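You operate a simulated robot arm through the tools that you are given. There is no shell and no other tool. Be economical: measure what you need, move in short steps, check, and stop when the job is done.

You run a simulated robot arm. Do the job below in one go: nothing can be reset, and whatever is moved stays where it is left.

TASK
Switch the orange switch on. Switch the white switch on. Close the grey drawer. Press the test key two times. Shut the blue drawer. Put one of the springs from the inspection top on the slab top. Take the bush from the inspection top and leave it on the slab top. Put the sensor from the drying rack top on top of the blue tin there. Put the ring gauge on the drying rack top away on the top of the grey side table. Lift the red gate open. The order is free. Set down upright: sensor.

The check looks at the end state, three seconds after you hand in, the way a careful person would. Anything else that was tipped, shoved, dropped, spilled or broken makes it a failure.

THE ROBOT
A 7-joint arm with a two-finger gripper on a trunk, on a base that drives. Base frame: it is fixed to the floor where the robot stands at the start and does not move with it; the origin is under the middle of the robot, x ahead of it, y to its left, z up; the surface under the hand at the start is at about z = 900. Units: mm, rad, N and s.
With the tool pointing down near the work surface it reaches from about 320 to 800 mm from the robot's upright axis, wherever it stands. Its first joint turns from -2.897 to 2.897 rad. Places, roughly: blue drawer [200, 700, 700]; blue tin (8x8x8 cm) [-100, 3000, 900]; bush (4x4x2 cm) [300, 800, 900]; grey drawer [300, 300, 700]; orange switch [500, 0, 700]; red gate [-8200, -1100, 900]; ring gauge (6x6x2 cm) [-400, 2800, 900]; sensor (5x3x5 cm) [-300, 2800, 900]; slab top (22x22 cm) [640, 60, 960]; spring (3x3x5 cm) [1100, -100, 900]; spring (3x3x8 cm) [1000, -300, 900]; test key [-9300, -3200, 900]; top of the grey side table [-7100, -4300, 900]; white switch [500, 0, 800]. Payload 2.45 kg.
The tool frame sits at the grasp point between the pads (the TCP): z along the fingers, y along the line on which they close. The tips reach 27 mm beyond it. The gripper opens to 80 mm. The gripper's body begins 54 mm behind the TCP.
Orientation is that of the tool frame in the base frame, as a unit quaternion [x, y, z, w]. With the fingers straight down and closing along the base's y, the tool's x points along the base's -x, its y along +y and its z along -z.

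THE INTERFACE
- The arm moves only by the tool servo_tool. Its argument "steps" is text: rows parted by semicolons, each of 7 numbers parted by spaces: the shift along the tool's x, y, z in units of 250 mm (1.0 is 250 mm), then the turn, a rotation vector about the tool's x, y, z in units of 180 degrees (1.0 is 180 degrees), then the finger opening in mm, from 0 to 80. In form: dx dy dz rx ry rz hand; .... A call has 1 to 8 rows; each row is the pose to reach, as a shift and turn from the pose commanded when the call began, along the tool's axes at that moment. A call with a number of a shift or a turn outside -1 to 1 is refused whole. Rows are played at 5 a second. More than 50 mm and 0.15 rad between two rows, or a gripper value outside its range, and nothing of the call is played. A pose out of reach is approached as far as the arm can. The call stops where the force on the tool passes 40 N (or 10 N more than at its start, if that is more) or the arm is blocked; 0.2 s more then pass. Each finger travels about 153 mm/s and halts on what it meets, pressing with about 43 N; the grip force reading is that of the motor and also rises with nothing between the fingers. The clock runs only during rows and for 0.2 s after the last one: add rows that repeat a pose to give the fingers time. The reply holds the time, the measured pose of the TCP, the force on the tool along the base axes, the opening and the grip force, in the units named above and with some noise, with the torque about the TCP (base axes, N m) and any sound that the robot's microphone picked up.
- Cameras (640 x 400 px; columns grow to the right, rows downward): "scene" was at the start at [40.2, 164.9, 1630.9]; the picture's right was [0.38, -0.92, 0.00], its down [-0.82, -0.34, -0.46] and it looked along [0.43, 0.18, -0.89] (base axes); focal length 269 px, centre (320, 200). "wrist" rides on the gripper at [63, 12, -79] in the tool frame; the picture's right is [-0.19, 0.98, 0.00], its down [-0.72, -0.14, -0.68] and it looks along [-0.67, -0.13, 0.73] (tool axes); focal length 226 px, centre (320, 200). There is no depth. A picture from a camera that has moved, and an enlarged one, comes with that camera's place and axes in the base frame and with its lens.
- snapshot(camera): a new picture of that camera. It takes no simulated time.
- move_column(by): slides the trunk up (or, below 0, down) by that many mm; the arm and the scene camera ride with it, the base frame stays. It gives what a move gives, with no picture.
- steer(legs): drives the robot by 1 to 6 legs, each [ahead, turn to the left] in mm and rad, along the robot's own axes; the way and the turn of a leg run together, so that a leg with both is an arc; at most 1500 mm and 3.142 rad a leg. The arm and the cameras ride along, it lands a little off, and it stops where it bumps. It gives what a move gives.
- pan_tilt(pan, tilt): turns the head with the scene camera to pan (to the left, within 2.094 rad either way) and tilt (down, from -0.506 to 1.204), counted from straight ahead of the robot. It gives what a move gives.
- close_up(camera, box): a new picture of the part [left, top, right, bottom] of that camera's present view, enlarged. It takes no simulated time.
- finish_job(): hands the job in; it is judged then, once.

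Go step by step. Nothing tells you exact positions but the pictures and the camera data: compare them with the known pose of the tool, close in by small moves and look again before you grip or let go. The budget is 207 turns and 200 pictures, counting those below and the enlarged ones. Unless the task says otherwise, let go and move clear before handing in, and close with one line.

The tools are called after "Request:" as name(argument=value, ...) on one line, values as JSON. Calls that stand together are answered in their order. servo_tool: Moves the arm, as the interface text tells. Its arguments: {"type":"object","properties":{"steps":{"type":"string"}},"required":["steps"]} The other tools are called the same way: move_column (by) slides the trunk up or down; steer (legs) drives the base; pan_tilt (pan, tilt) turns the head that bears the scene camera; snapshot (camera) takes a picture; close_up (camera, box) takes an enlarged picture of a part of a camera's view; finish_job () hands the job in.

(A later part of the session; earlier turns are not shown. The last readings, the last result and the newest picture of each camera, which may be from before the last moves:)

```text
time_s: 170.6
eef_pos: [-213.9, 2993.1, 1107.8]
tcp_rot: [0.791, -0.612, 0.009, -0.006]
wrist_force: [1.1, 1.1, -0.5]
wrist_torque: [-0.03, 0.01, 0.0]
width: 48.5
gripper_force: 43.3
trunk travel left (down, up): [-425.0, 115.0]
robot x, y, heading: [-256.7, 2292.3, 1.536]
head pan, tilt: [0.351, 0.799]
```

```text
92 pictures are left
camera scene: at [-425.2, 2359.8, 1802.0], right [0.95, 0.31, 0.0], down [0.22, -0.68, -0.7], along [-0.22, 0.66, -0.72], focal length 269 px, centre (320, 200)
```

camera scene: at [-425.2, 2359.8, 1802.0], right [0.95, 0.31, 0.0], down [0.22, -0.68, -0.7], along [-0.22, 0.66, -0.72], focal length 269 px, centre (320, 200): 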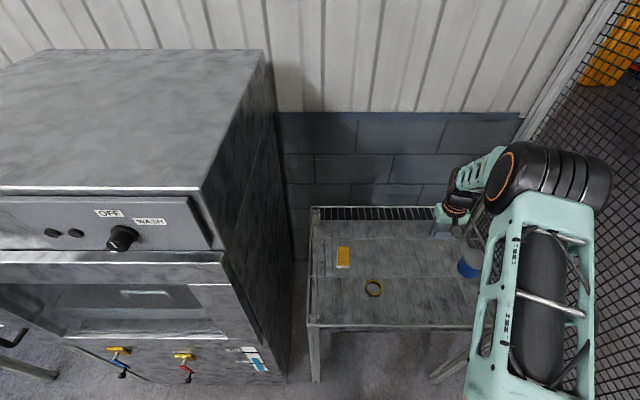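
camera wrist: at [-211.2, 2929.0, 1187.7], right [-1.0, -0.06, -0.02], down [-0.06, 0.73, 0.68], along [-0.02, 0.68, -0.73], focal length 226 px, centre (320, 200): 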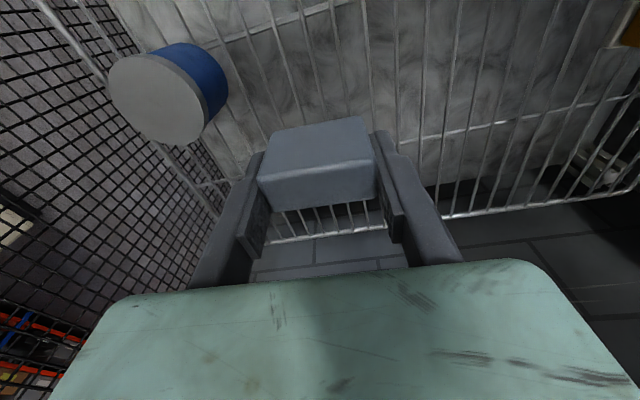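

Lid centre at about (-66, 3008). I carry the sensor over it.

Request:
servo_tool(steps="0.022 -0.147 0 0 0 0 30; 0.045 -0.294 0 0 0 0 30; 0.067 -0.441 0 0 0 0 30; 0.09 -0.588 0 0 0 0 30; 0.09 -0.588 0.1 0 0 0 30; 0.09 -0.588 0.2 0 0 0 30; 0.09 -0.588 0.2 0 0 0 30")

Request:
snapshot(camera="wrist")

```text
time_s: 172.2
eef_pos: [-65.4, 3007.5, 1063.0]
tcp_rot: [0.791, -0.611, 0.01, -0.007]
wrist_force: [-0.1, 0.1, -0.2]
wrist_torque: [0.01, 0.02, 0.01]
width: 48.8
gripper_force: 43.0
trunk travel left (down, up): [-425.0, 115.0]
robot x, y, heading: [-255.5, 2299.1, 1.538]
head pan, tilt: [0.351, 0.799]
```

```text
91 pictures are left
camera wrist: at [-62.1, 2943.4, 1142.1], right [-1.0, -0.06, -0.02], down [-0.06, 0.73, 0.68], along [-0.02, 0.68, -0.73], focal length 226 px, centre (320, 200)
```

wrist: 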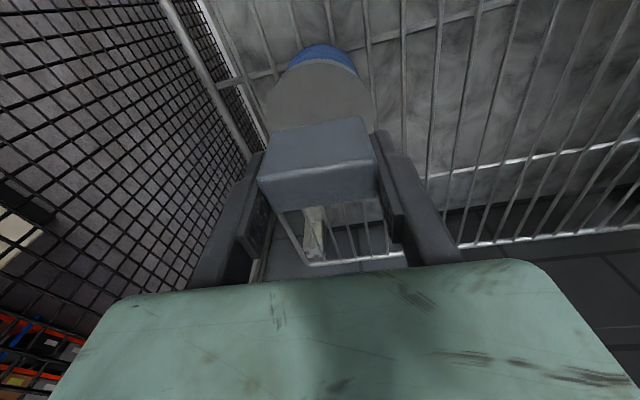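

Centred over the lid. I lower in small steps to contact.

Request:
servo_tool(steps="0 0 0.06 0 0 0 30; 0 0 0.12 0 0 0 30; 0 0 0.15 0 0 0 30; 0 0 0.16 0 0 0 30; 0 0 0.17 0 0 0 30; 0 0 0.17 0 0 0 30")

Request:
snapshot(camera="wrist")

```text
time_s: 173.6
eef_pos: [-62.8, 3008.1, 1019.5]
tcp_rot: [0.791, -0.612, 0.009, -0.006]
wrist_force: [-0.3, 0.0, -1.2]
wrist_torque: [0.02, -0.02, 0.01]
width: 48.7
gripper_force: 43.0
trunk travel left (down, up): [-425.0, 115.0]
robot x, y, heading: [-257.3, 2297.0, 1.532]
head pan, tilt: [0.351, 0.799]
```

```text
90 pictures are left
camera wrist: at [-60.8, 2943.2, 1098.5], right [-1.0, -0.06, -0.02], down [-0.06, 0.73, 0.68], along [-0.02, 0.68, -0.73], focal length 226 px, centre (320, 200)
```

wrist: 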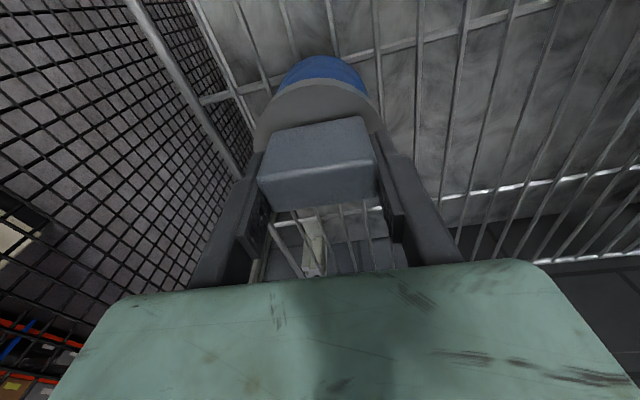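

Request:
servo_tool(steps="0 0 0.006 0 0 0 30; 0 0 0.012 0 0 0 30; 0 0 0.018 0 0 0 30; 0 0 0.024 0 0 0 30; 0 0 0.024 0 0 0 30")

```text
time_s: 174.8
eef_pos: [-62.9, 3008.0, 1016.4]
tcp_rot: [0.791, -0.611, 0.007, -0.009]
wrist_force: [0.0, -1.2, 24.4]
wrist_torque: [-0.29, 0.52, 0.02]
width: 48.6
gripper_force: 43.5
trunk travel left (down, up): [-425.0, 115.0]
robot x, y, heading: [-260.3, 2298.0, 1.536]
head pan, tilt: [0.351, 0.799]
```

Contact at 24 N. I ease 2 mm, open slowly, and rise.

Request:
servo_tool(steps="0 0 -0.01 0 0 0 30; 0 0 -0.01 0 0 0 45; 0 0 -0.01 0 0 0 55; 0 0 -0.01 0 0 0 66; 0 0 -0.01 0 0 0 66; 0 0 -0.1 0 0 0 66; 0 0 -0.25 0 0 0 66; 0 0 -0.42 0 0 0 66")

Request:
snapshot(camera="wrist")

```text
time_s: 176.6
eef_pos: [-65.3, 3005.6, 1119.1]
tcp_rot: [0.791, -0.611, 0.009, -0.006]
wrist_force: [0.6, -0.1, 0.7]
wrist_torque: [0.01, 0.01, 0.0]
width: 66.1
gripper_force: 0.0
trunk travel left (down, up): [-425.0, 115.0]
robot x, y, heading: [-263.4, 2296.1, 1.534]
head pan, tilt: [0.351, 0.799]
```

```text
89 pictures are left
camera wrist: at [-62.3, 2941.6, 1198.4], right [-1.0, -0.06, -0.02], down [-0.06, 0.73, 0.68], along [-0.03, 0.68, -0.73], focal length 226 px, centre (320, 200)
```

wrist: 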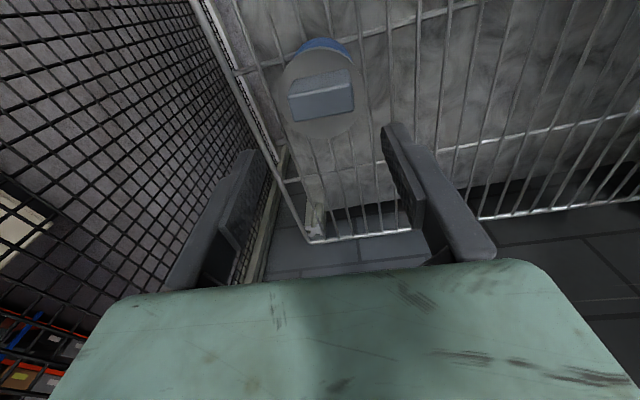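

The sensor sits centred and upright on the tin. Now the ring gauge: I move over toward it.

Request:
servo_tool(steps="0.05 0.17 0 0 0 0 70; 0.1 0.34 0 0 0 0 75; 0.15 0.51 0 0 0 0 80; 0.2 0.66 0 0 0 0 80; 0.24 0.8 0 0 0 0 80")

Request:
servo_tool(steps="0.05 0.16 0 0 0 0 80; 0.1 0.32 0.04 0 0 0 80; 0.15 0.48 0.08 0 0 0 80; 0.2 0.6 0.12 0 0 0 80; 0.2 0.6 0.12 0 0 0 80")

Request:
snapshot(camera="wrist")

```text
time_s: 177.8
eef_pos: [-243.9, 2899.1, 1114.7]
tcp_rot: [0.791, -0.612, 0.009, -0.006]
wrist_force: [-0.3, 0.0, 0.1]
wrist_torque: [0.03, -0.04, 0.01]
width: 79.9
gripper_force: 0.0
trunk travel left (down, up): [-425.0, 115.0]
robot x, y, heading: [-258.7, 2293.9, 1.534]
head pan, tilt: [0.351, 0.799]
```

```text
time_s: 179.0
eef_pos: [-375.8, 2815.4, 1080.1]
tcp_rot: [0.79, -0.613, 0.009, -0.006]
wrist_force: [-0.6, -0.4, 0.2]
wrist_torque: [-0.02, 0.01, 0.0]
width: 79.8
gripper_force: 0.0
trunk travel left (down, up): [-425.0, 115.0]
robot x, y, heading: [-261.4, 2298.3, 1.539]
head pan, tilt: [0.351, 0.799]
```

```text
88 pictures are left
camera wrist: at [-372.8, 2750.7, 1159.2], right [-1.0, -0.06, -0.02], down [-0.06, 0.73, 0.68], along [-0.02, 0.68, -0.73], focal length 226 px, centre (320, 200)
```

wrist: 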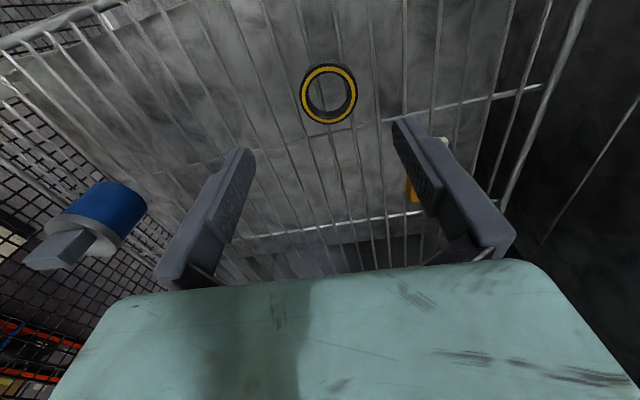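

Ring centre ≈ (-379, 2827), about 58 mm wide. I descend to just above it and re-check.

Request:
servo_tool(steps="-0.05 0.008 0.13 0 0 0 80; -0.05 0.008 0.26 0 0 0 80; -0.05 0.008 0.4 0 0 0 80; -0.05 0.008 0.4 0 0 0 80")

Request:
snapshot(camera="wrist")

```text
time_s: 180.0
eef_pos: [-377.2, 2824.2, 980.9]
tcp_rot: [0.791, -0.611, 0.008, -0.006]
wrist_force: [0.9, -0.4, -0.1]
wrist_torque: [0.03, -0.02, 0.03]
width: 80.1
gripper_force: 0.1
trunk travel left (down, up): [-425.0, 115.0]
robot x, y, heading: [-262.2, 2300.5, 1.536]
head pan, tilt: [0.351, 0.799]
```

```text
87 pictures are left
camera wrist: at [-375.6, 2760.3, 1059.5], right [-1.0, -0.06, -0.02], down [-0.06, 0.73, 0.68], along [-0.02, 0.68, -0.73], focal length 226 px, centre (320, 200)
```

wrist: 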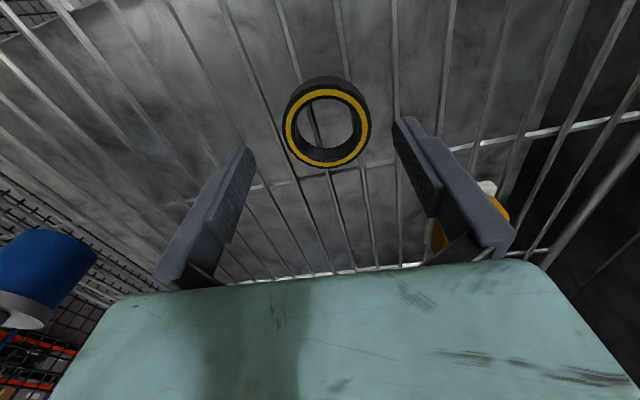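

I shift 5 mm along the closing axis and go down, then check before closing.

Request:
servo_tool(steps="-0.006 0.02 0 0 0 0 80; -0.006 0.02 0.1 0 0 0 80; -0.006 0.02 0.17 0 0 0 80; -0.006 0.02 0.2 0 0 0 80; -0.006 0.02 0.2 0 0 0 80")

Request:
snapshot(camera="wrist")

```text
time_s: 181.0
eef_pos: [-386.9, 2824.4, 935.4]
tcp_rot: [0.792, -0.61, 0.007, -0.005]
wrist_force: [0.2, -11.8, 27.5]
wrist_torque: [-0.73, 1.12, 0.48]
width: 70.4
gripper_force: 0.1
trunk travel left (down, up): [-425.0, 115.0]
robot x, y, heading: [-262.9, 2296.0, 1.538]
head pan, tilt: [0.351, 0.799]
stopped in row 5: the force on the tool passed its limit at 48 N (the readings are from after the stop); the commanded pose is now the measured one
```

```text
86 pictures are left
camera wrist: at [-384.4, 2759.2, 1015.7], right [-1.0, -0.06, -0.02], down [-0.06, 0.73, 0.68], along [-0.03, 0.68, -0.73], focal length 226 px, centre (320, 200)
```

wrist: 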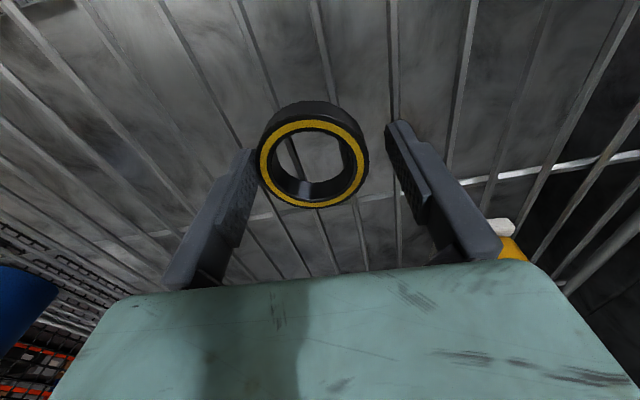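

The left finger brushed something. I rise 30 mm and re-measure the ring.

Request:
servo_tool(steps="0 0 -0.06 0 0 0 80; 0 0 -0.12 0 0 0 80; 0 0 -0.12 0 0 0 80")

Request:
snapshot(camera="wrist")

```text
time_s: 181.8
eef_pos: [-387.6, 2825.6, 964.9]
tcp_rot: [0.792, -0.611, 0.006, -0.006]
wrist_force: [-0.4, -0.1, 0.7]
wrist_torque: [0.0, -0.03, 0.05]
width: 80.2
gripper_force: 0.2
trunk travel left (down, up): [-425.0, 115.0]
robot x, y, heading: [-258.7, 2303.0, 1.538]
head pan, tilt: [0.351, 0.799]
```

```text
85 pictures are left
camera wrist: at [-384.4, 2760.6, 1043.9], right [-1.0, -0.06, -0.02], down [-0.06, 0.73, 0.68], along [-0.03, 0.68, -0.73], focal length 226 px, centre (320, 200)
```

wrist: 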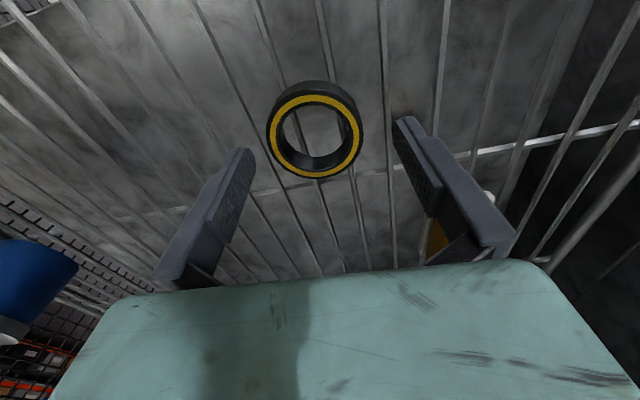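

The rack wires top out near z≈907, so I stop tips at ~911. I shift 4 mm back and 3 mm right-to-centre, then descend and close.

Request:
servo_tool(steps="0.016 -0.012 0 0 0 0 80; 0.016 -0.012 0.05 0 0 0 80; 0.016 -0.012 0.105 0 0 0 80; 0.016 -0.012 0.105 0 0 0 80")

Request:
snapshot(camera="wrist")

```text
time_s: 182.8
eef_pos: [-384.1, 2822.9, 938.0]
tcp_rot: [0.792, -0.611, 0.005, -0.006]
wrist_force: [-2.7, -0.7, 8.4]
wrist_torque: [-0.12, 0.53, 0.01]
width: 78.0
gripper_force: 0.0
trunk travel left (down, up): [-425.0, 115.0]
robot x, y, heading: [-258.1, 2298.0, 1.536]
head pan, tilt: [0.351, 0.799]
```

```text
84 pictures are left
camera wrist: at [-380.7, 2758.0, 1018.1], right [-1.0, -0.06, -0.02], down [-0.06, 0.73, 0.68], along [-0.03, 0.68, -0.73], focal length 226 px, centre (320, 200)
```

wrist: 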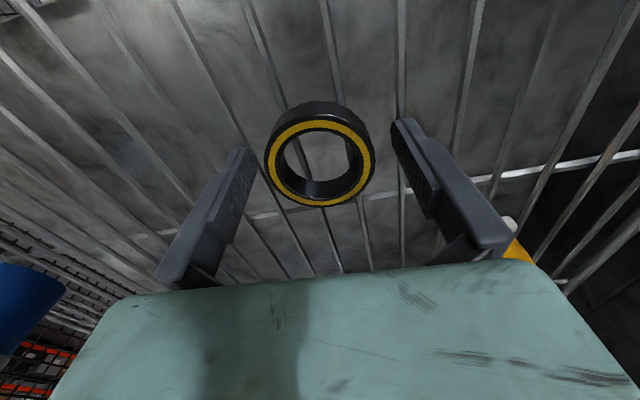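

Slight touch on a wire by the right finger. I raise 1 mm, shift 2 mm and close onto the ring.

Request:
servo_tool(steps="0.008 0 -0.006 0 0 0 80; 0.008 0 -0.006 0 0 0 70; 0.008 0 -0.004 0 0 0 62; 0.008 0 0 0 0 0 50; 0.008 0 0 0 0 0 40; 0.008 0 0 0 0 0 40")

Request:
snapshot(camera="wrist")

```text
time_s: 184.2
eef_pos: [-381.7, 2820.9, 939.1]
tcp_rot: [0.792, -0.61, 0.006, -0.006]
wrist_force: [3.8, 0.9, 15.0]
wrist_torque: [-0.27, 0.01, 0.06]
width: 58.8
gripper_force: 42.5
trunk travel left (down, up): [-425.0, 115.0]
robot x, y, heading: [-260.7, 2296.3, 1.537]
head pan, tilt: [0.351, 0.799]
```

```text
83 pictures are left
camera wrist: at [-379.6, 2755.8, 1018.1], right [-1.0, -0.06, -0.02], down [-0.06, 0.73, 0.68], along [-0.03, 0.68, -0.73], focal length 226 px, centre (320, 200)
```

wrist: 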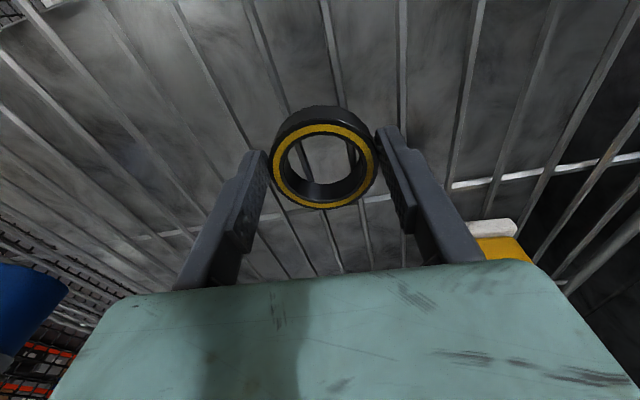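

Gripped at 58.8 mm, centred. I lift slowly and check.

Request:
servo_tool(steps="0 0 -0.03 0 0 0 40; 0 0 -0.06 0 0 0 40; 0 0 -0.12 0 0 0 40; 0 0 -0.2 0 0 0 40; 0 0 -0.2 0 0 0 40")

Request:
snapshot(camera="wrist")

```text
time_s: 185.4
eef_pos: [-383.0, 2820.4, 988.0]
tcp_rot: [0.792, -0.611, 0.007, -0.006]
wrist_force: [0.0, 0.8, -3.0]
wrist_torque: [-0.02, -0.02, 0.0]
width: 59.2
gripper_force: 42.8
trunk travel left (down, up): [-425.0, 115.0]
robot x, y, heading: [-260.5, 2297.5, 1.537]
head pan, tilt: [0.351, 0.799]
```

```text
82 pictures are left
camera wrist: at [-380.2, 2756.7, 1067.1], right [-1.0, -0.06, -0.02], down [-0.06, 0.73, 0.68], along [-0.03, 0.68, -0.73], focal length 226 px, centre (320, 200)
```

wrist: 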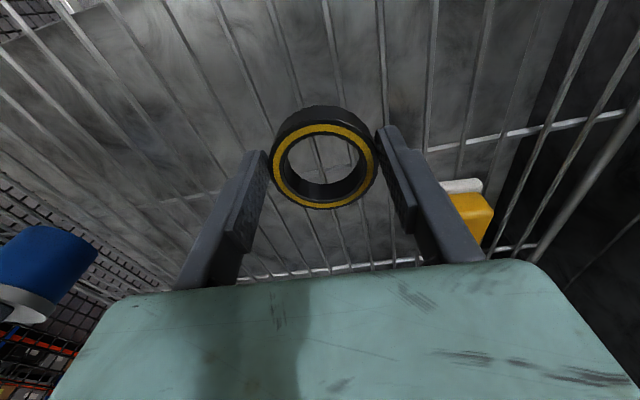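

Ring held (8 mm overlap, centred). I raise it, retract, back away carefully, and check the width.

Request:
servo_tool(steps="0 0 -0.15 0 0 0 40; 0 0 -0.3 0 0 0 40; 0.12 0 -0.4 0 0 0 40; 0.28 0 -0.45 0 0 0 40; 0.44 0 -0.48 0 0 0 40; 0.44 0 -0.48 0 0 0 40")

Request:
steer(legs=[[-500, 0]])

Request:
pan_tilt(pan=1.6, tilt=0.35)

Request:
snapshot(camera="scene")

Request:
snapshot(camera="wrist")

```text
time_s: 186.8
eef_pos: [-355.3, 2715.0, 1108.4]
tcp_rot: [0.791, -0.611, 0.007, -0.005]
wrist_force: [0.5, 0.6, -2.2]
wrist_torque: [-0.02, 0.02, 0.01]
width: 59.1
gripper_force: 43.1
trunk travel left (down, up): [-425.0, 115.0]
robot x, y, heading: [-258.8, 2296.3, 1.535]
head pan, tilt: [0.351, 0.799]
```

```text
time_s: 189.8
eef_pos: [-373.5, 2216.0, 1108.5]
tcp_rot: [0.792, -0.61, 0.006, -0.006]
wrist_force: [-0.1, 0.6, -1.4]
wrist_torque: [0.05, -0.02, 0.01]
width: 59.2
gripper_force: 43.1
trunk travel left (down, up): [-425.0, 115.0]
robot x, y, heading: [-278.7, 1799.6, 1.536]
head pan, tilt: [0.351, 0.799]
```

```text
time_s: 191.2
eef_pos: [-373.5, 2216.4, 1108.5]
tcp_rot: [0.793, -0.61, 0.006, -0.006]
wrist_force: [-0.4, -0.1, -2.7]
wrist_torque: [-0.03, -0.01, 0.01]
width: 59.0
gripper_force: 43.2
trunk travel left (down, up): [-425.0, 115.0]
robot x, y, heading: [-275.0, 1796.3, 1.539]
head pan, tilt: [1.6, 0.351]
```

```text
81 pictures are left
camera scene: at [-510.0, 1784.2, 1841.7], right [0.0, 1.0, 0.0], down [0.34, 0.0, -0.94], along [-0.94, 0.0, -0.34], focal length 269 px, centre (320, 200)
```

scene: 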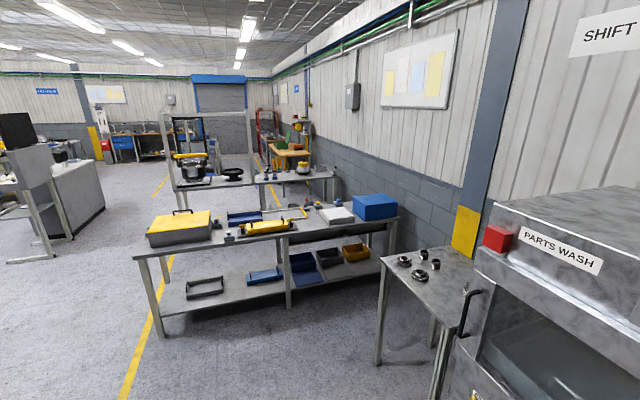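

```text
80 pictures are left
camera wrist: at [-370.8, 2151.5, 1188.1], right [-1.0, -0.06, -0.02], down [-0.06, 0.73, 0.68], along [-0.03, 0.68, -0.73], focal length 226 px, centre (320, 200)
```

wrist: 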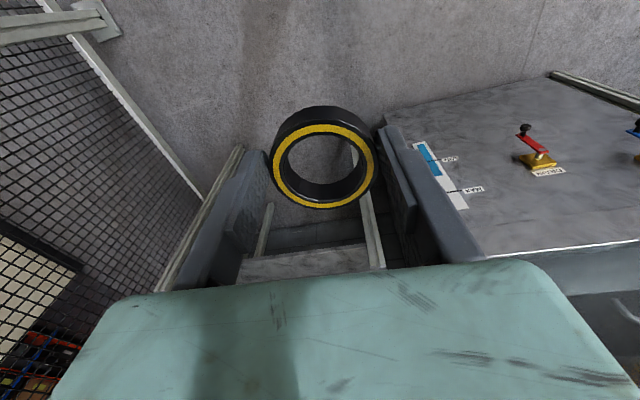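

The ring holds steady. The aisle toward -x is clear around y≈-100. I turn left and drive in stages.

Request:
steer(legs=[[0, 2.66]])

Request:
pan_tilt(pan=0.0, tilt=0.4)

Request:
snapshot(camera="scene")

```text
time_s: 198.2
eef_pos: [-364.4, 1377.9, 1108.5]
tcp_rot: [0.767, 0.642, -0.004, -0.008]
wrist_force: [0.5, 0.1, -2.1]
wrist_torque: [0.03, 0.01, -0.01]
width: 59.1
gripper_force: 43.3
trunk travel left (down, up): [-425.0, 115.0]
robot x, y, heading: [-277.3, 1796.4, -2.04]
head pan, tilt: [1.6, 0.351]
```

```text
time_s: 199.8
eef_pos: [-365.0, 1378.0, 1108.6]
tcp_rot: [0.766, 0.642, -0.004, -0.008]
wrist_force: [0.4, 0.3, -1.0]
wrist_torque: [0.03, 0.0, -0.03]
width: 59.1
gripper_force: 43.5
trunk travel left (down, up): [-425.0, 115.0]
robot x, y, heading: [-280.4, 1797.9, -2.039]
head pan, tilt: [0.0, 0.4]
```

```text
79 pictures are left
camera scene: at [-184.5, 1670.1, 1837.1], right [-0.89, 0.45, 0.0], down [0.17, 0.35, -0.92], along [-0.41, -0.82, -0.39], focal length 269 px, centre (320, 200)
```

scene: 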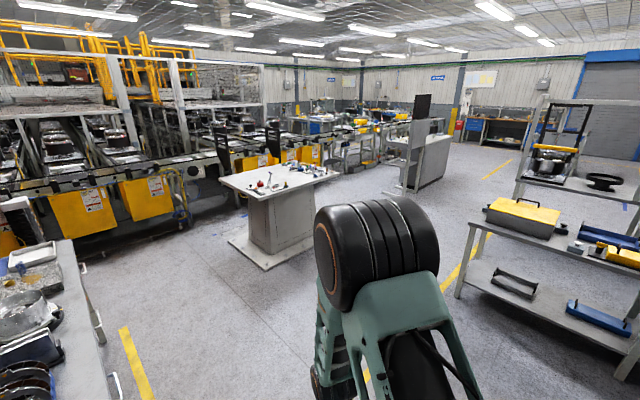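

Clear way ahead. I drive in two stages into the aisle.

Request:
steer(legs=[[1500, 0], [0, -0.668], [1500, 0], [300, 0]])

Request:
snapshot(camera="scene")

```text
time_s: 217.9
eef_pos: [-2931.9, -602.9, 1109.0]
tcp_rot: [0.934, 0.356, -0.002, -0.008]
wrist_force: [-1.2, 0.1, -2.2]
wrist_torque: [0.06, -0.03, 0.02]
width: 59.1
gripper_force: 42.9
trunk travel left (down, up): [-425.0, 115.0]
robot x, y, heading: [-2601.0, -327.3, -2.703]
head pan, tilt: [0.0, 0.4]
```

```text
78 pictures are left
camera scene: at [-2610.7, -484.4, 1837.0], right [-0.42, 0.91, 0.0], down [0.35, 0.17, -0.92], along [-0.83, -0.39, -0.39], focal length 269 px, centre (320, 200)
```

scene: 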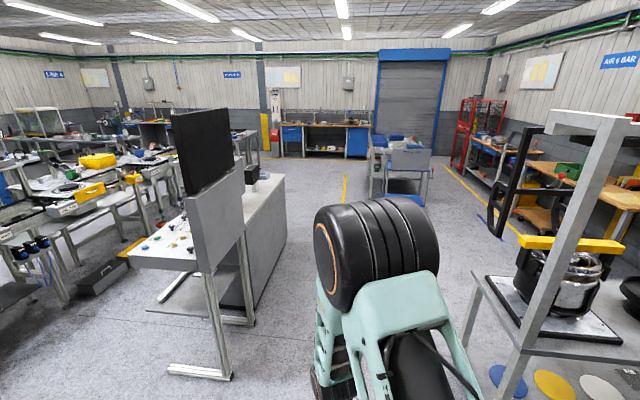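

The aisle continues between the console and the shelf. I go on to about (-5500, -1075).

Request:
steer(legs=[[0, -0.186], [1500, 0], [1500, 0]])

Request:
snapshot(camera="scene")

Request:
pan_tilt(pan=0.9, tilt=0.4)

Request:
snapshot(camera="scene")

```text
time_s: 233.0
eef_pos: [-5859.6, -1292.3, 1108.4]
tcp_rot: [0.961, 0.276, 0.0, -0.008]
wrist_force: [-0.2, -0.1, -1.5]
wrist_torque: [0.03, -0.01, -0.01]
width: 58.9
gripper_force: 43.5
trunk travel left (down, up): [-425.0, 115.0]
robot x, y, heading: [-5486.3, -1079.0, -2.877]
head pan, tilt: [0.0, 0.4]
```

```text
77 pictures are left
camera scene: at [-5521.2, -1230.5, 1837.1], right [-0.26, 0.96, 0.0], down [0.38, 0.1, -0.92], along [-0.89, -0.24, -0.39], focal length 269 px, centre (320, 200)
```

scene: 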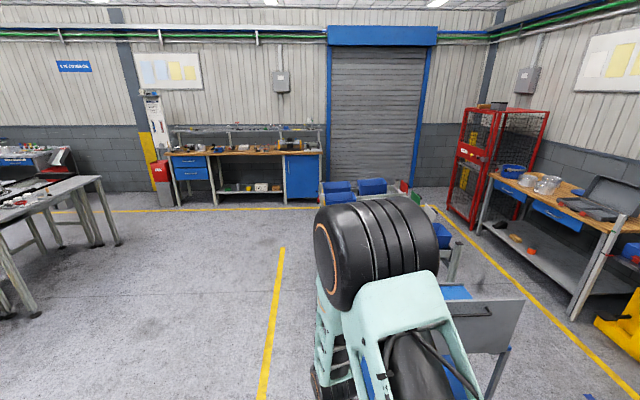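

```text
time_s: 234.2
eef_pos: [-5859.2, -1292.1, 1108.6]
tcp_rot: [0.962, 0.275, -0.001, -0.01]
wrist_force: [-1.3, -0.4, -1.5]
wrist_torque: [-0.01, -0.03, 0.0]
width: 59.0
gripper_force: 42.4
trunk travel left (down, up): [-425.0, 115.0]
robot x, y, heading: [-5488.9, -1076.1, -2.882]
head pan, tilt: [0.901, 0.4]
```

```text
76 pictures are left
camera scene: at [-5468.0, -1291.2, 1837.1], right [-0.92, 0.39, 0.0], down [0.15, 0.36, -0.92], along [-0.36, -0.85, -0.39], focal length 269 px, centre (320, 200)
```

scene: 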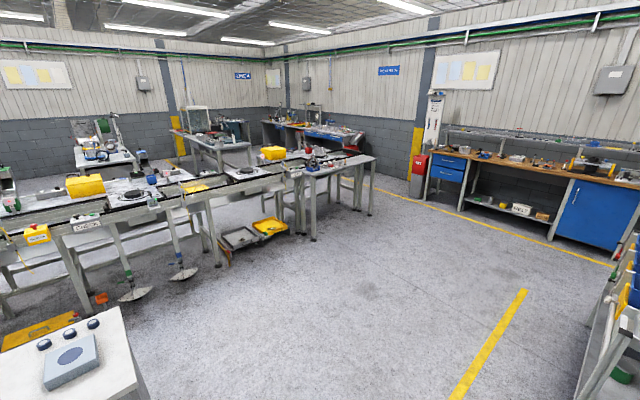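

The grey side table is at the end of the conveyor line to the left-front. I drive toward it halfway and look again.

Request:
steer(legs=[[0, 0.75], [1500, 0]])

Request:
pan_tilt(pan=0.35, tilt=0.5)

Request:
snapshot(camera="scene")

```text
time_s: 243.7
eef_pos: [-6390.7, -2764.9, 1108.8]
tcp_rot: [0.793, 0.61, -0.004, -0.008]
wrist_force: [0.5, -0.8, -1.2]
wrist_torque: [0.03, -0.03, -0.04]
width: 59.0
gripper_force: 43.7
trunk travel left (down, up): [-425.0, 115.0]
robot x, y, heading: [-6269.2, -2351.1, -2.117]
head pan, tilt: [0.901, 0.4]
```

```text
time_s: 244.7
eef_pos: [-6390.4, -2764.0, 1109.1]
tcp_rot: [0.793, 0.61, -0.004, -0.008]
wrist_force: [-0.1, 0.5, -2.4]
wrist_torque: [0.05, 0.02, -0.01]
width: 58.8
gripper_force: 43.7
trunk travel left (down, up): [-425.0, 115.0]
robot x, y, heading: [-6267.1, -2351.3, -2.126]
head pan, tilt: [0.351, 0.499]
```

```text
75 pictures are left
camera scene: at [-6156.0, -2498.5, 1828.0], right [-0.98, 0.2, 0.0], down [0.1, 0.47, -0.88], along [-0.17, -0.86, -0.48], focal length 269 px, centre (320, 200)
```

scene: 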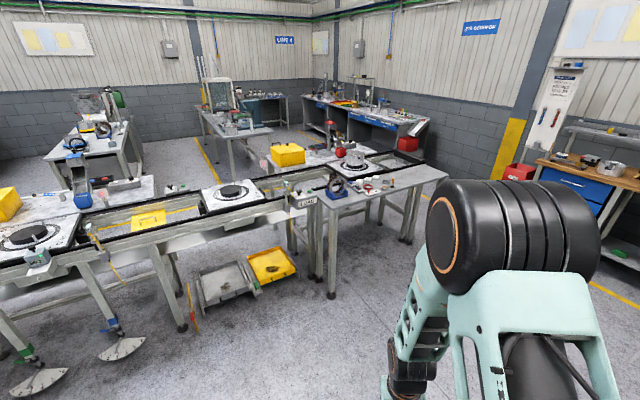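

Request:
close_up(camera="scene", box=[300, 130, 460, 230])

```text
4.00 times, centred on (380, 180) of scene
camera zoom: at [-6156.0, -2498.5, 1828.0], right [-0.98, 0.2, 0.0], down [0.1, 0.47, -0.88], along [-0.17, -0.86, -0.48], focal length 1076 px, centre (80, 280)
```

zoom: 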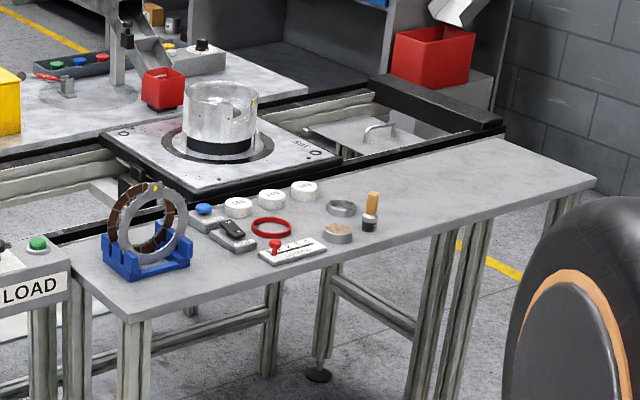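

The right half of the grey side table is free, around (-7400, -4370). I drive to a spot in front of it.

Request:
steer(legs=[[0, -0.18], [1500, 0], [448, 0], [0, 1.029]])

Request:
pan_tilt(pan=0.35, tilt=0.85)

Request:
snapshot(camera="scene")

Request:
snapshot(camera="wrist")

```text
time_s: 257.8
eef_pos: [-7338.0, -4156.2, 1110.0]
tcp_rot: [0.471, 0.882, -0.007, -0.006]
wrist_force: [-0.3, -0.5, -2.1]
wrist_torque: [0.0, 0.0, -0.01]
width: 58.5
gripper_force: 43.4
trunk travel left (down, up): [-425.0, 115.0]
robot x, y, heading: [-7564.8, -3791.5, -1.274]
head pan, tilt: [0.351, 0.499]
```

```text
time_s: 258.6
eef_pos: [-7338.0, -4155.6, 1108.9]
tcp_rot: [0.471, 0.882, -0.007, -0.005]
wrist_force: [0.8, -0.7, -1.4]
wrist_torque: [0.04, -0.03, -0.01]
width: 58.6
gripper_force: 43.0
trunk travel left (down, up): [-425.0, 115.0]
robot x, y, heading: [-7563.2, -3789.1, -1.27]
head pan, tilt: [0.351, 0.85]
```

```text
73 pictures are left
camera scene: at [-7389.4, -3794.2, 1798.1], right [-0.8, -0.61, 0.0], down [-0.45, 0.6, -0.66], along [0.4, -0.53, -0.75], focal length 269 px, centre (320, 200)
```

scene: 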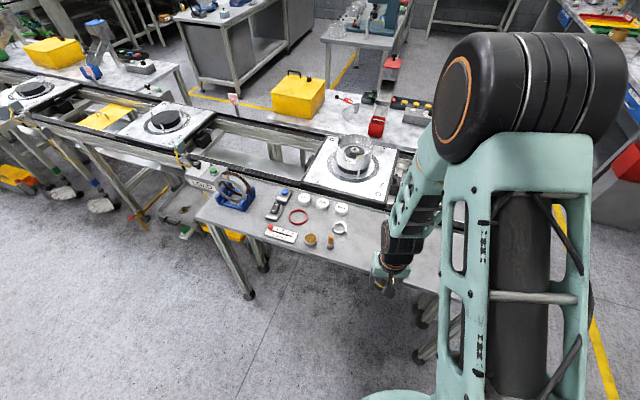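

```text
72 pictures are left
camera wrist: at [-7360.9, -4095.7, 1188.1], right [0.92, 0.38, -0.02], down [0.29, -0.67, 0.68], along [0.25, -0.63, -0.73], focal length 226 px, centre (320, 200)
```

wrist: 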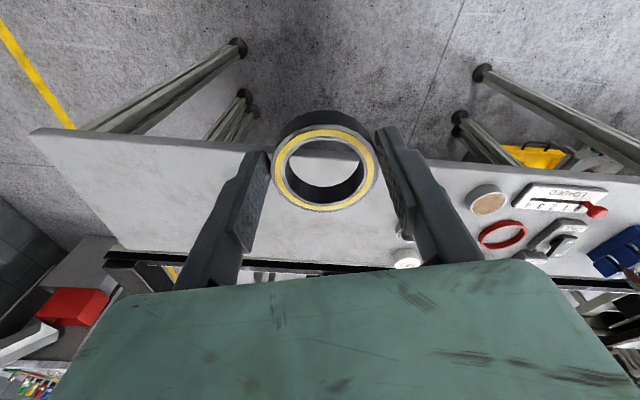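

The free part of the table is right there. I carry the ring over (-7410, -4420) and look.

Request:
servo_tool(steps="-0.12 -0.138 0 0 0 0 40; -0.24 -0.276 0 0 0 0 40; -0.36 -0.413 0 0 0 0 40; -0.48 -0.55 0 0 0 0 40; -0.6 -0.688 0 0 0 0 40; -0.717 -0.826 0 0 0 0 40; -0.717 -0.826 0.15 0 0 0 40; -0.717 -0.826 0.3 0 0 0 40")

Request:
snapshot(camera="wrist")

```text
time_s: 260.4
eef_pos: [-7411.3, -4421.1, 1038.1]
tcp_rot: [0.472, 0.882, -0.006, -0.006]
wrist_force: [-0.3, -0.5, -2.1]
wrist_torque: [0.03, 0.02, 0.01]
width: 58.5
gripper_force: 43.2
trunk travel left (down, up): [-425.0, 115.0]
robot x, y, heading: [-7565.0, -3797.4, -1.269]
head pan, tilt: [0.351, 0.85]
```

```text
71 pictures are left
camera wrist: at [-7435.3, -4360.7, 1117.3], right [0.92, 0.38, -0.02], down [0.29, -0.67, 0.68], along [0.25, -0.63, -0.73], focal length 226 px, centre (320, 200)
```

wrist: 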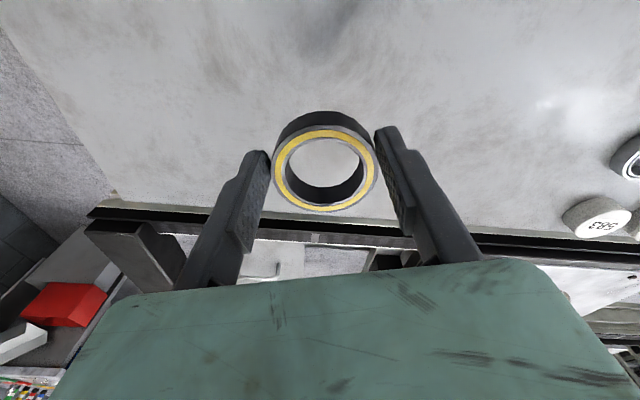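

The landing spot is clear. I lower toward the table.

Request:
servo_tool(steps="0 0 0.15 0 0 0 40; 0 0 0.28 0 0 0 40; 0 0 0.38 0 0 0 40; 0 0 0.4 0 0 0 40; 0 0 0.41 0 0 0 40; 0 0 0.42 0 0 0 40; 0 0 0.42 0 0 0 40")

Request:
snapshot(camera="wrist")

```text
time_s: 262.0
eef_pos: [-7413.9, -4419.6, 933.8]
tcp_rot: [0.471, 0.882, -0.008, -0.004]
wrist_force: [0.8, 4.1, 28.6]
wrist_torque: [0.07, -0.49, -0.11]
width: 57.4
gripper_force: 42.4
trunk travel left (down, up): [-425.0, 115.0]
robot x, y, heading: [-7569.9, -3793.2, -1.266]
head pan, tilt: [0.351, 0.85]
```

```text
70 pictures are left
camera wrist: at [-7436.7, -4359.1, 1013.4], right [0.92, 0.38, -0.02], down [0.29, -0.67, 0.68], along [0.25, -0.64, -0.73], focal length 226 px, centre (320, 200)
```

wrist: 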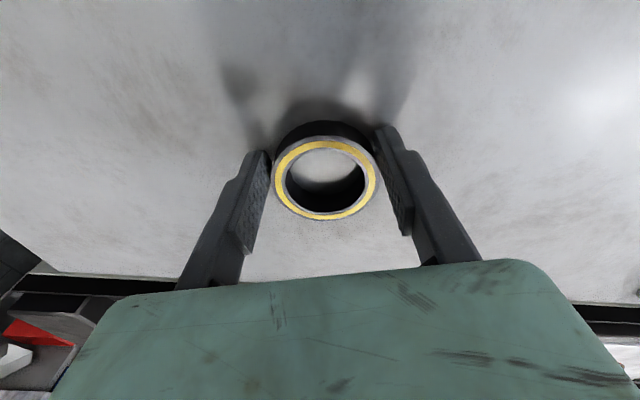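

Contact (29 N). I ease up 1.5 mm, open, and rise.

Request:
servo_tool(steps="0 0 -0.006 0 0 0 40; 0 0 -0.006 0 0 0 60; 0 0 -0.006 0 0 0 70; 0 0 -0.006 0 0 0 80; 0 0 -0.006 0 0 0 80; 0 0 -0.12 0 0 0 80; 0 0 -0.3 0 0 0 80; 0 0 -0.48 0 0 0 80")

Request:
snapshot(camera="wrist")

```text
time_s: 263.8
eef_pos: [-7409.8, -4420.2, 1053.7]
tcp_rot: [0.471, 0.882, -0.006, -0.006]
wrist_force: [-0.9, 0.1, 0.1]
wrist_torque: [0.01, -0.01, 0.01]
width: 80.1
gripper_force: 0.1
trunk travel left (down, up): [-425.0, 115.0]
robot x, y, heading: [-7563.6, -3793.0, -1.275]
head pan, tilt: [0.351, 0.85]
```

```text
69 pictures are left
camera wrist: at [-7432.8, -4360.3, 1133.0], right [0.92, 0.38, -0.02], down [0.29, -0.67, 0.68], along [0.25, -0.63, -0.73], focal length 226 px, centre (320, 200)
```

wrist: 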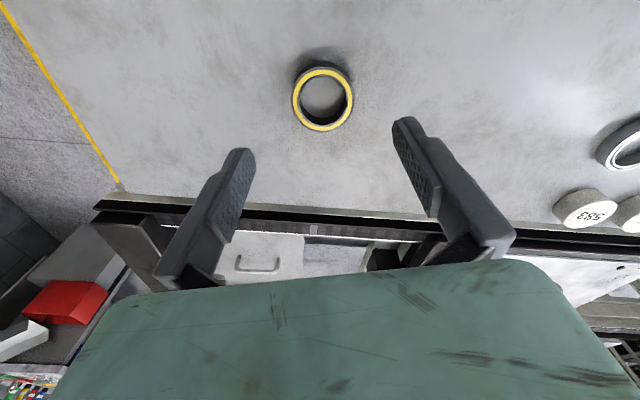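

The ring gauge rests on the side table. I retract, back off and turn toward the test key.

Request:
servo_tool(steps="0.1 0 -0.15 0 0 0 60; 0.25 0.1 -0.25 0 0 0 30; 0.4 0.2 -0.3 0 0 0 10; 0.55 0.3 -0.3 0 0 0 0; 0.7 0.38 -0.3 0 0 0 0; 0.7 0.38 -0.3 0 0 0 0")

Request:
steer(legs=[[-400, 0], [0, -2.0]])

Request:
pan_tilt(pan=0.4, tilt=0.5)

Request:
snapshot(camera="scene")

```text
refused: row 2 steps farther than a row can; nothing moved
```

```text
time_s: 271.2
eef_pos: [-8322.7, -3295.8, 1053.5]
tcp_rot: [0.996, 0.086, 0.001, -0.009]
wrist_force: [0.0, 0.8, -0.4]
wrist_torque: [-0.02, -0.03, -0.03]
width: 79.9
gripper_force: 0.0
trunk travel left (down, up): [-425.0, 115.0]
robot x, y, heading: [-7684.2, -3404.9, 3.025]
head pan, tilt: [0.351, 0.85]
```

```text
time_s: 272.0
eef_pos: [-8323.3, -3296.7, 1053.5]
tcp_rot: [0.996, 0.086, 0.0, -0.009]
wrist_force: [0.1, -0.3, -0.7]
wrist_torque: [0.01, -0.03, -0.01]
width: 80.1
gripper_force: 0.0
trunk travel left (down, up): [-425.0, 115.0]
robot x, y, heading: [-7685.1, -3408.9, 3.03]
head pan, tilt: [0.4, 0.499]
```

```text
68 pictures are left
camera scene: at [-7767.2, -3574.1, 1827.9], right [-0.28, 0.96, 0.0], down [0.46, 0.13, -0.88], along [-0.84, -0.25, -0.48], focal length 269 px, centre (320, 200)
```

scene: 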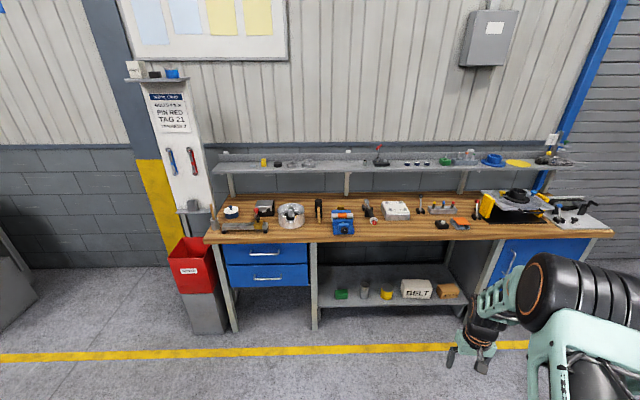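

Request:
close_up(camera="scene", box=[340, 170, 500, 250])

Request:
close_up(camera="scene", box=[200, 180, 360, 260])

Request:
close_up(camera="scene", box=[470, 170, 630, 250])

```text
4.00 times, centred on (420, 210) of scene
camera zoom: at [-7767.2, -3574.1, 1827.9], right [-0.28, 0.96, 0.0], down [0.46, 0.13, -0.88], along [-0.84, -0.25, -0.48], focal length 1076 px, centre (-80, 160)
```

zoom: 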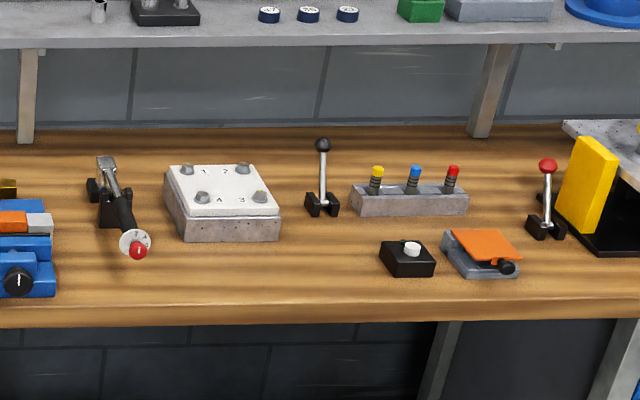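

```text
4.00 times, centred on (280, 220) of scene
camera zoom: at [-7767.2, -3574.1, 1827.9], right [-0.28, 0.96, 0.0], down [0.46, 0.13, -0.88], along [-0.84, -0.25, -0.48], focal length 1076 px, centre (480, 120)
```

zoom: 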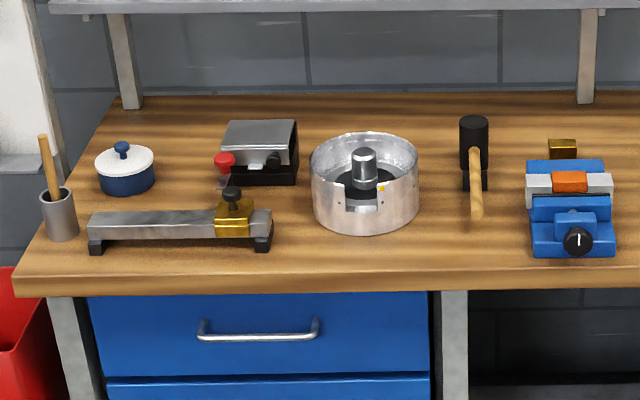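

```text
4.00 times, centred on (550, 210) of scene
camera zoom: at [-7767.2, -3574.1, 1827.9], right [-0.28, 0.96, 0.0], down [0.46, 0.13, -0.88], along [-0.84, -0.25, -0.48], focal length 1076 px, centre (-600, 160)
```

zoom: 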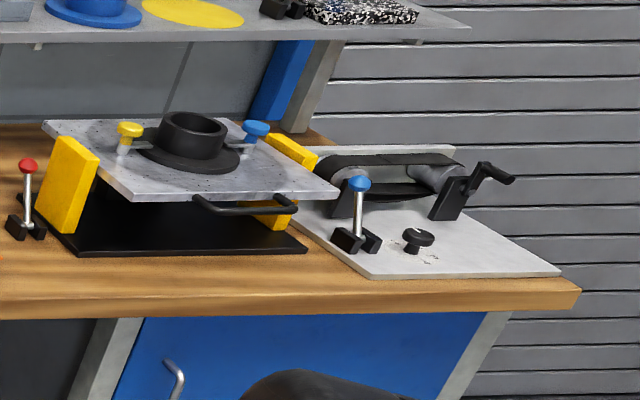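

The black box with a white button near (-9287, -3253) is the likely test key; an orange-flap device is next to it. I retract the arm, then drive close to look.

Request:
servo_tool(steps="0.15 0 -0.08 0 0 0 60; 0.3 0 -0.16 0 0 0 30; 0.45 0 -0.24 0 0 0 10; 0.6 0 -0.3 0 0 0 0; 0.75 0 -0.3 0 0 0 0; 0.75 0 -0.3 0 0 0 0")

Request:
steer(legs=[[0, -0.251], [1054, 0], [0, 0.667]])

Request:
snapshot(camera="wrist")

Request:
pan_tilt(pan=0.3, tilt=0.8)

Request:
snapshot(camera="scene")

```text
time_s: 273.4
eef_pos: [-8138.0, -3265.7, 1129.5]
tcp_rot: [0.996, 0.087, 0.001, -0.009]
wrist_force: [-0.1, -0.9, -1.1]
wrist_torque: [0.03, -0.02, 0.01]
width: 0.0
gripper_force: 29.7
trunk travel left (down, up): [-425.0, 115.0]
robot x, y, heading: [-7684.7, -3409.2, 3.026]
head pan, tilt: [0.4, 0.499]
```

```text
time_s: 281.5
eef_pos: [-9123.6, -3089.2, 1129.1]
tcp_rot: [0.956, 0.292, -0.001, -0.009]
wrist_force: [0.0, 0.4, 0.0]
wrist_torque: [0.04, 0.02, -0.01]
width: 0.0
gripper_force: 30.2
trunk travel left (down, up): [-425.0, 115.0]
robot x, y, heading: [-8649.5, -3029.4, -2.834]
head pan, tilt: [0.4, 0.499]
```

```text
64 pictures are left
camera wrist: at [-9063.4, -3065.3, 1209.1], right [0.39, -0.92, -0.02], down [-0.67, -0.3, 0.68], along [-0.63, -0.25, -0.73], focal length 226 px, centre (320, 200)
```

wrist: 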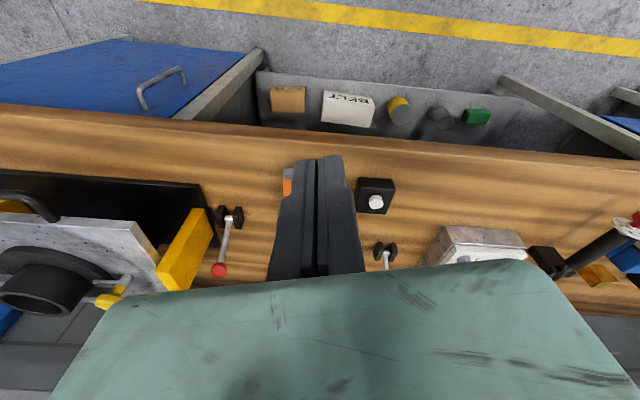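

```text
time_s: 282.3
eef_pos: [-9124.2, -3088.7, 1131.2]
tcp_rot: [0.956, 0.292, -0.001, -0.009]
wrist_force: [-0.4, -0.6, -0.1]
wrist_torque: [-0.02, 0.01, 0.01]
width: 0.0
gripper_force: 30.2
trunk travel left (down, up): [-425.0, 115.0]
robot x, y, heading: [-8648.6, -3034.1, -2.832]
head pan, tilt: [0.3, 0.799]
```

```text
63 pictures are left
camera scene: at [-8655.5, -3206.4, 1802.1], right [-0.57, 0.82, 0.0], down [0.59, 0.41, -0.7], along [-0.57, -0.4, -0.72], focal length 269 px, centre (320, 200)
```

scene: 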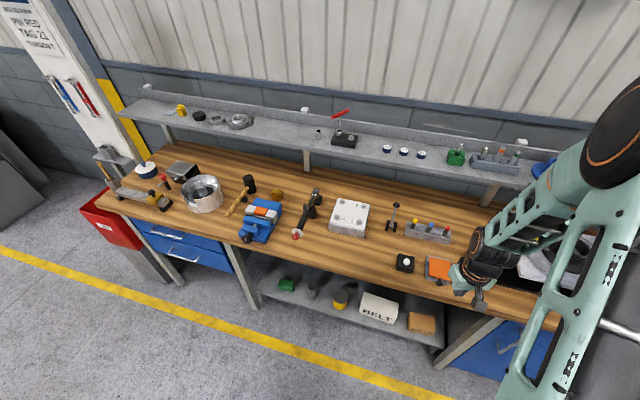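

Request:
close_up(camera="scene", box=[380, 235, 470, 295])

```text
6.67 times, centred on (425, 265) of scene
camera zoom: at [-8655.5, -3206.4, 1802.1], right [-0.57, 0.82, 0.0], down [0.59, 0.41, -0.7], along [-0.57, -0.4, -0.72], focal length 1792 px, centre (-380, -233)
```

zoom: 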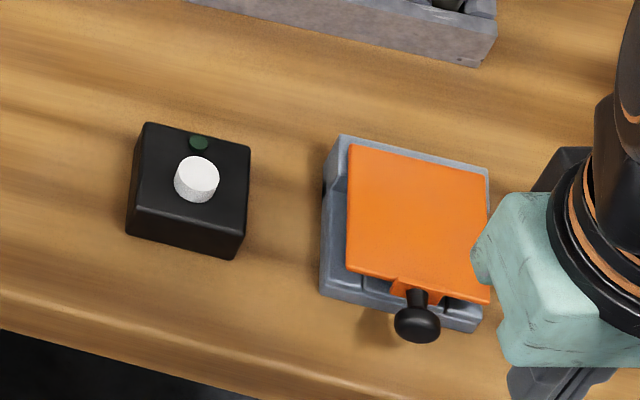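

The black box with white button and green lamp is the test key, at about (-9266, -3248, 933). I move the closed fingers above it.

Request:
servo_tool(steps="-0.165 0.044 0 0 0 0 0; -0.33 0.088 0 0 0 0 0; -0.495 0.132 0 0 0 0 0; -0.66 0.176 0.05 0 0 0 0; -0.826 0.219 0.1 0 0 0 0; -0.826 0.219 0.28 0 0 0 0; -0.826 0.219 0.46 0 0 0 0; -0.826 0.219 0.46 0 0 0 0")

Request:
snapshot(camera="wrist")

Request:
close_up(camera="scene", box=[350, 220, 470, 300])

```text
time_s: 284.1
eef_pos: [-9264.7, -3247.9, 1011.8]
tcp_rot: [0.956, 0.293, -0.001, -0.009]
wrist_force: [0.7, -0.4, 0.9]
wrist_torque: [-0.01, -0.02, -0.03]
width: 0.0
gripper_force: 29.9
trunk travel left (down, up): [-425.0, 115.0]
robot x, y, heading: [-8651.6, -3031.7, -2.836]
head pan, tilt: [0.3, 0.799]
```

```text
61 pictures are left
camera wrist: at [-9205.2, -3223.2, 1091.2], right [0.39, -0.92, -0.02], down [-0.67, -0.3, 0.68], along [-0.63, -0.25, -0.73], focal length 226 px, centre (320, 200)
```

wrist: 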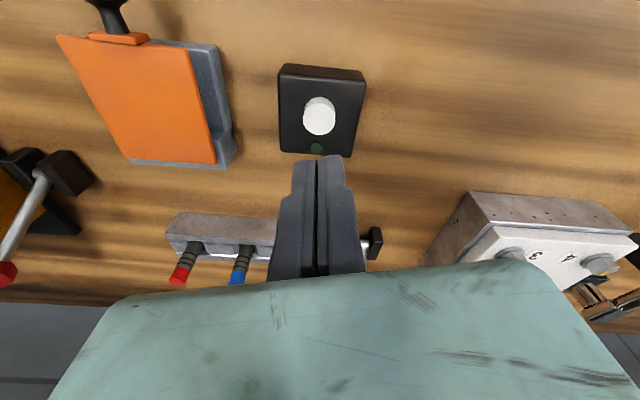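

```text
5.00 times, centred on (410, 260) of scene
camera zoom: at [-8655.0, -3206.1, 1802.2], right [-0.57, 0.82, 0.0], down [0.59, 0.41, -0.7], along [-0.57, -0.4, -0.72], focal length 1344 px, centre (-130, -100)
```

zoom: 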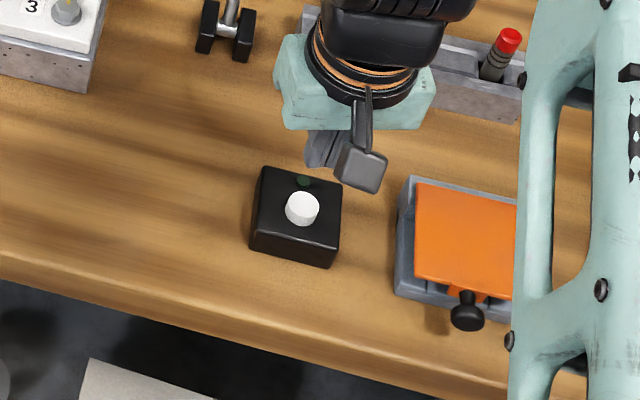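

Perfectly above the button. I press down in small steps until a click.

Request:
servo_tool(steps="0 0 0.1 0 0 0 0; 0 0 0.18 0 0 0 0; 0 0 0.198 0 0 0 0; 0 0 0.206 0 0 0 0; 0 0 0.214 0 0 0 0; 0 0 0.222 0 0 0 0; 0 0 0.23 0 0 0 0")

Request:
close_up(camera="scene", box=[350, 220, 470, 300])

```text
time_s: 285.7
eef_pos: [-9266.4, -3246.4, 955.9]
tcp_rot: [0.957, 0.291, -0.001, -0.009]
wrist_force: [0.3, -0.1, 1.5]
wrist_torque: [-0.03, -0.01, -0.01]
width: 0.1
gripper_force: 29.7
trunk travel left (down, up): [-425.0, 115.0]
robot x, y, heading: [-8647.2, -3033.3, -2.836]
head pan, tilt: [0.3, 0.799]
```

```text
5.00 times, centred on (410, 260) of scene
camera zoom: at [-8655.5, -3206.5, 1802.0], right [-0.57, 0.82, 0.0], down [0.59, 0.41, -0.7], along [-0.57, -0.4, -0.72], focal length 1344 px, centre (-130, -100)
```

zoom: 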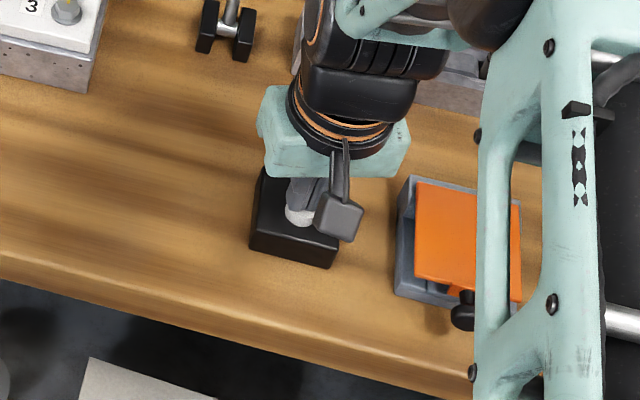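

Request:
servo_tool(steps="0 0 0.008 0 0 0 0; 0 0 0.014 0 0 0 0; 0 0 0.02 0 0 0 0; 0 0 0.026 0 0 0 0; 0 0 0.026 0 0 0 0")

```text
time_s: 286.9
eef_pos: [-9264.8, -3246.6, 950.1]
tcp_rot: [0.956, 0.292, -0.002, -0.009]
wrist_force: [-0.6, -2.0, 9.3]
wrist_torque: [-0.05, -0.01, -0.05]
width: 5.8
gripper_force: 29.9
trunk travel left (down, up): [-425.0, 115.0]
robot x, y, heading: [-8649.4, -3030.9, -2.837]
head pan, tilt: [0.3, 0.799]
heard: click
```

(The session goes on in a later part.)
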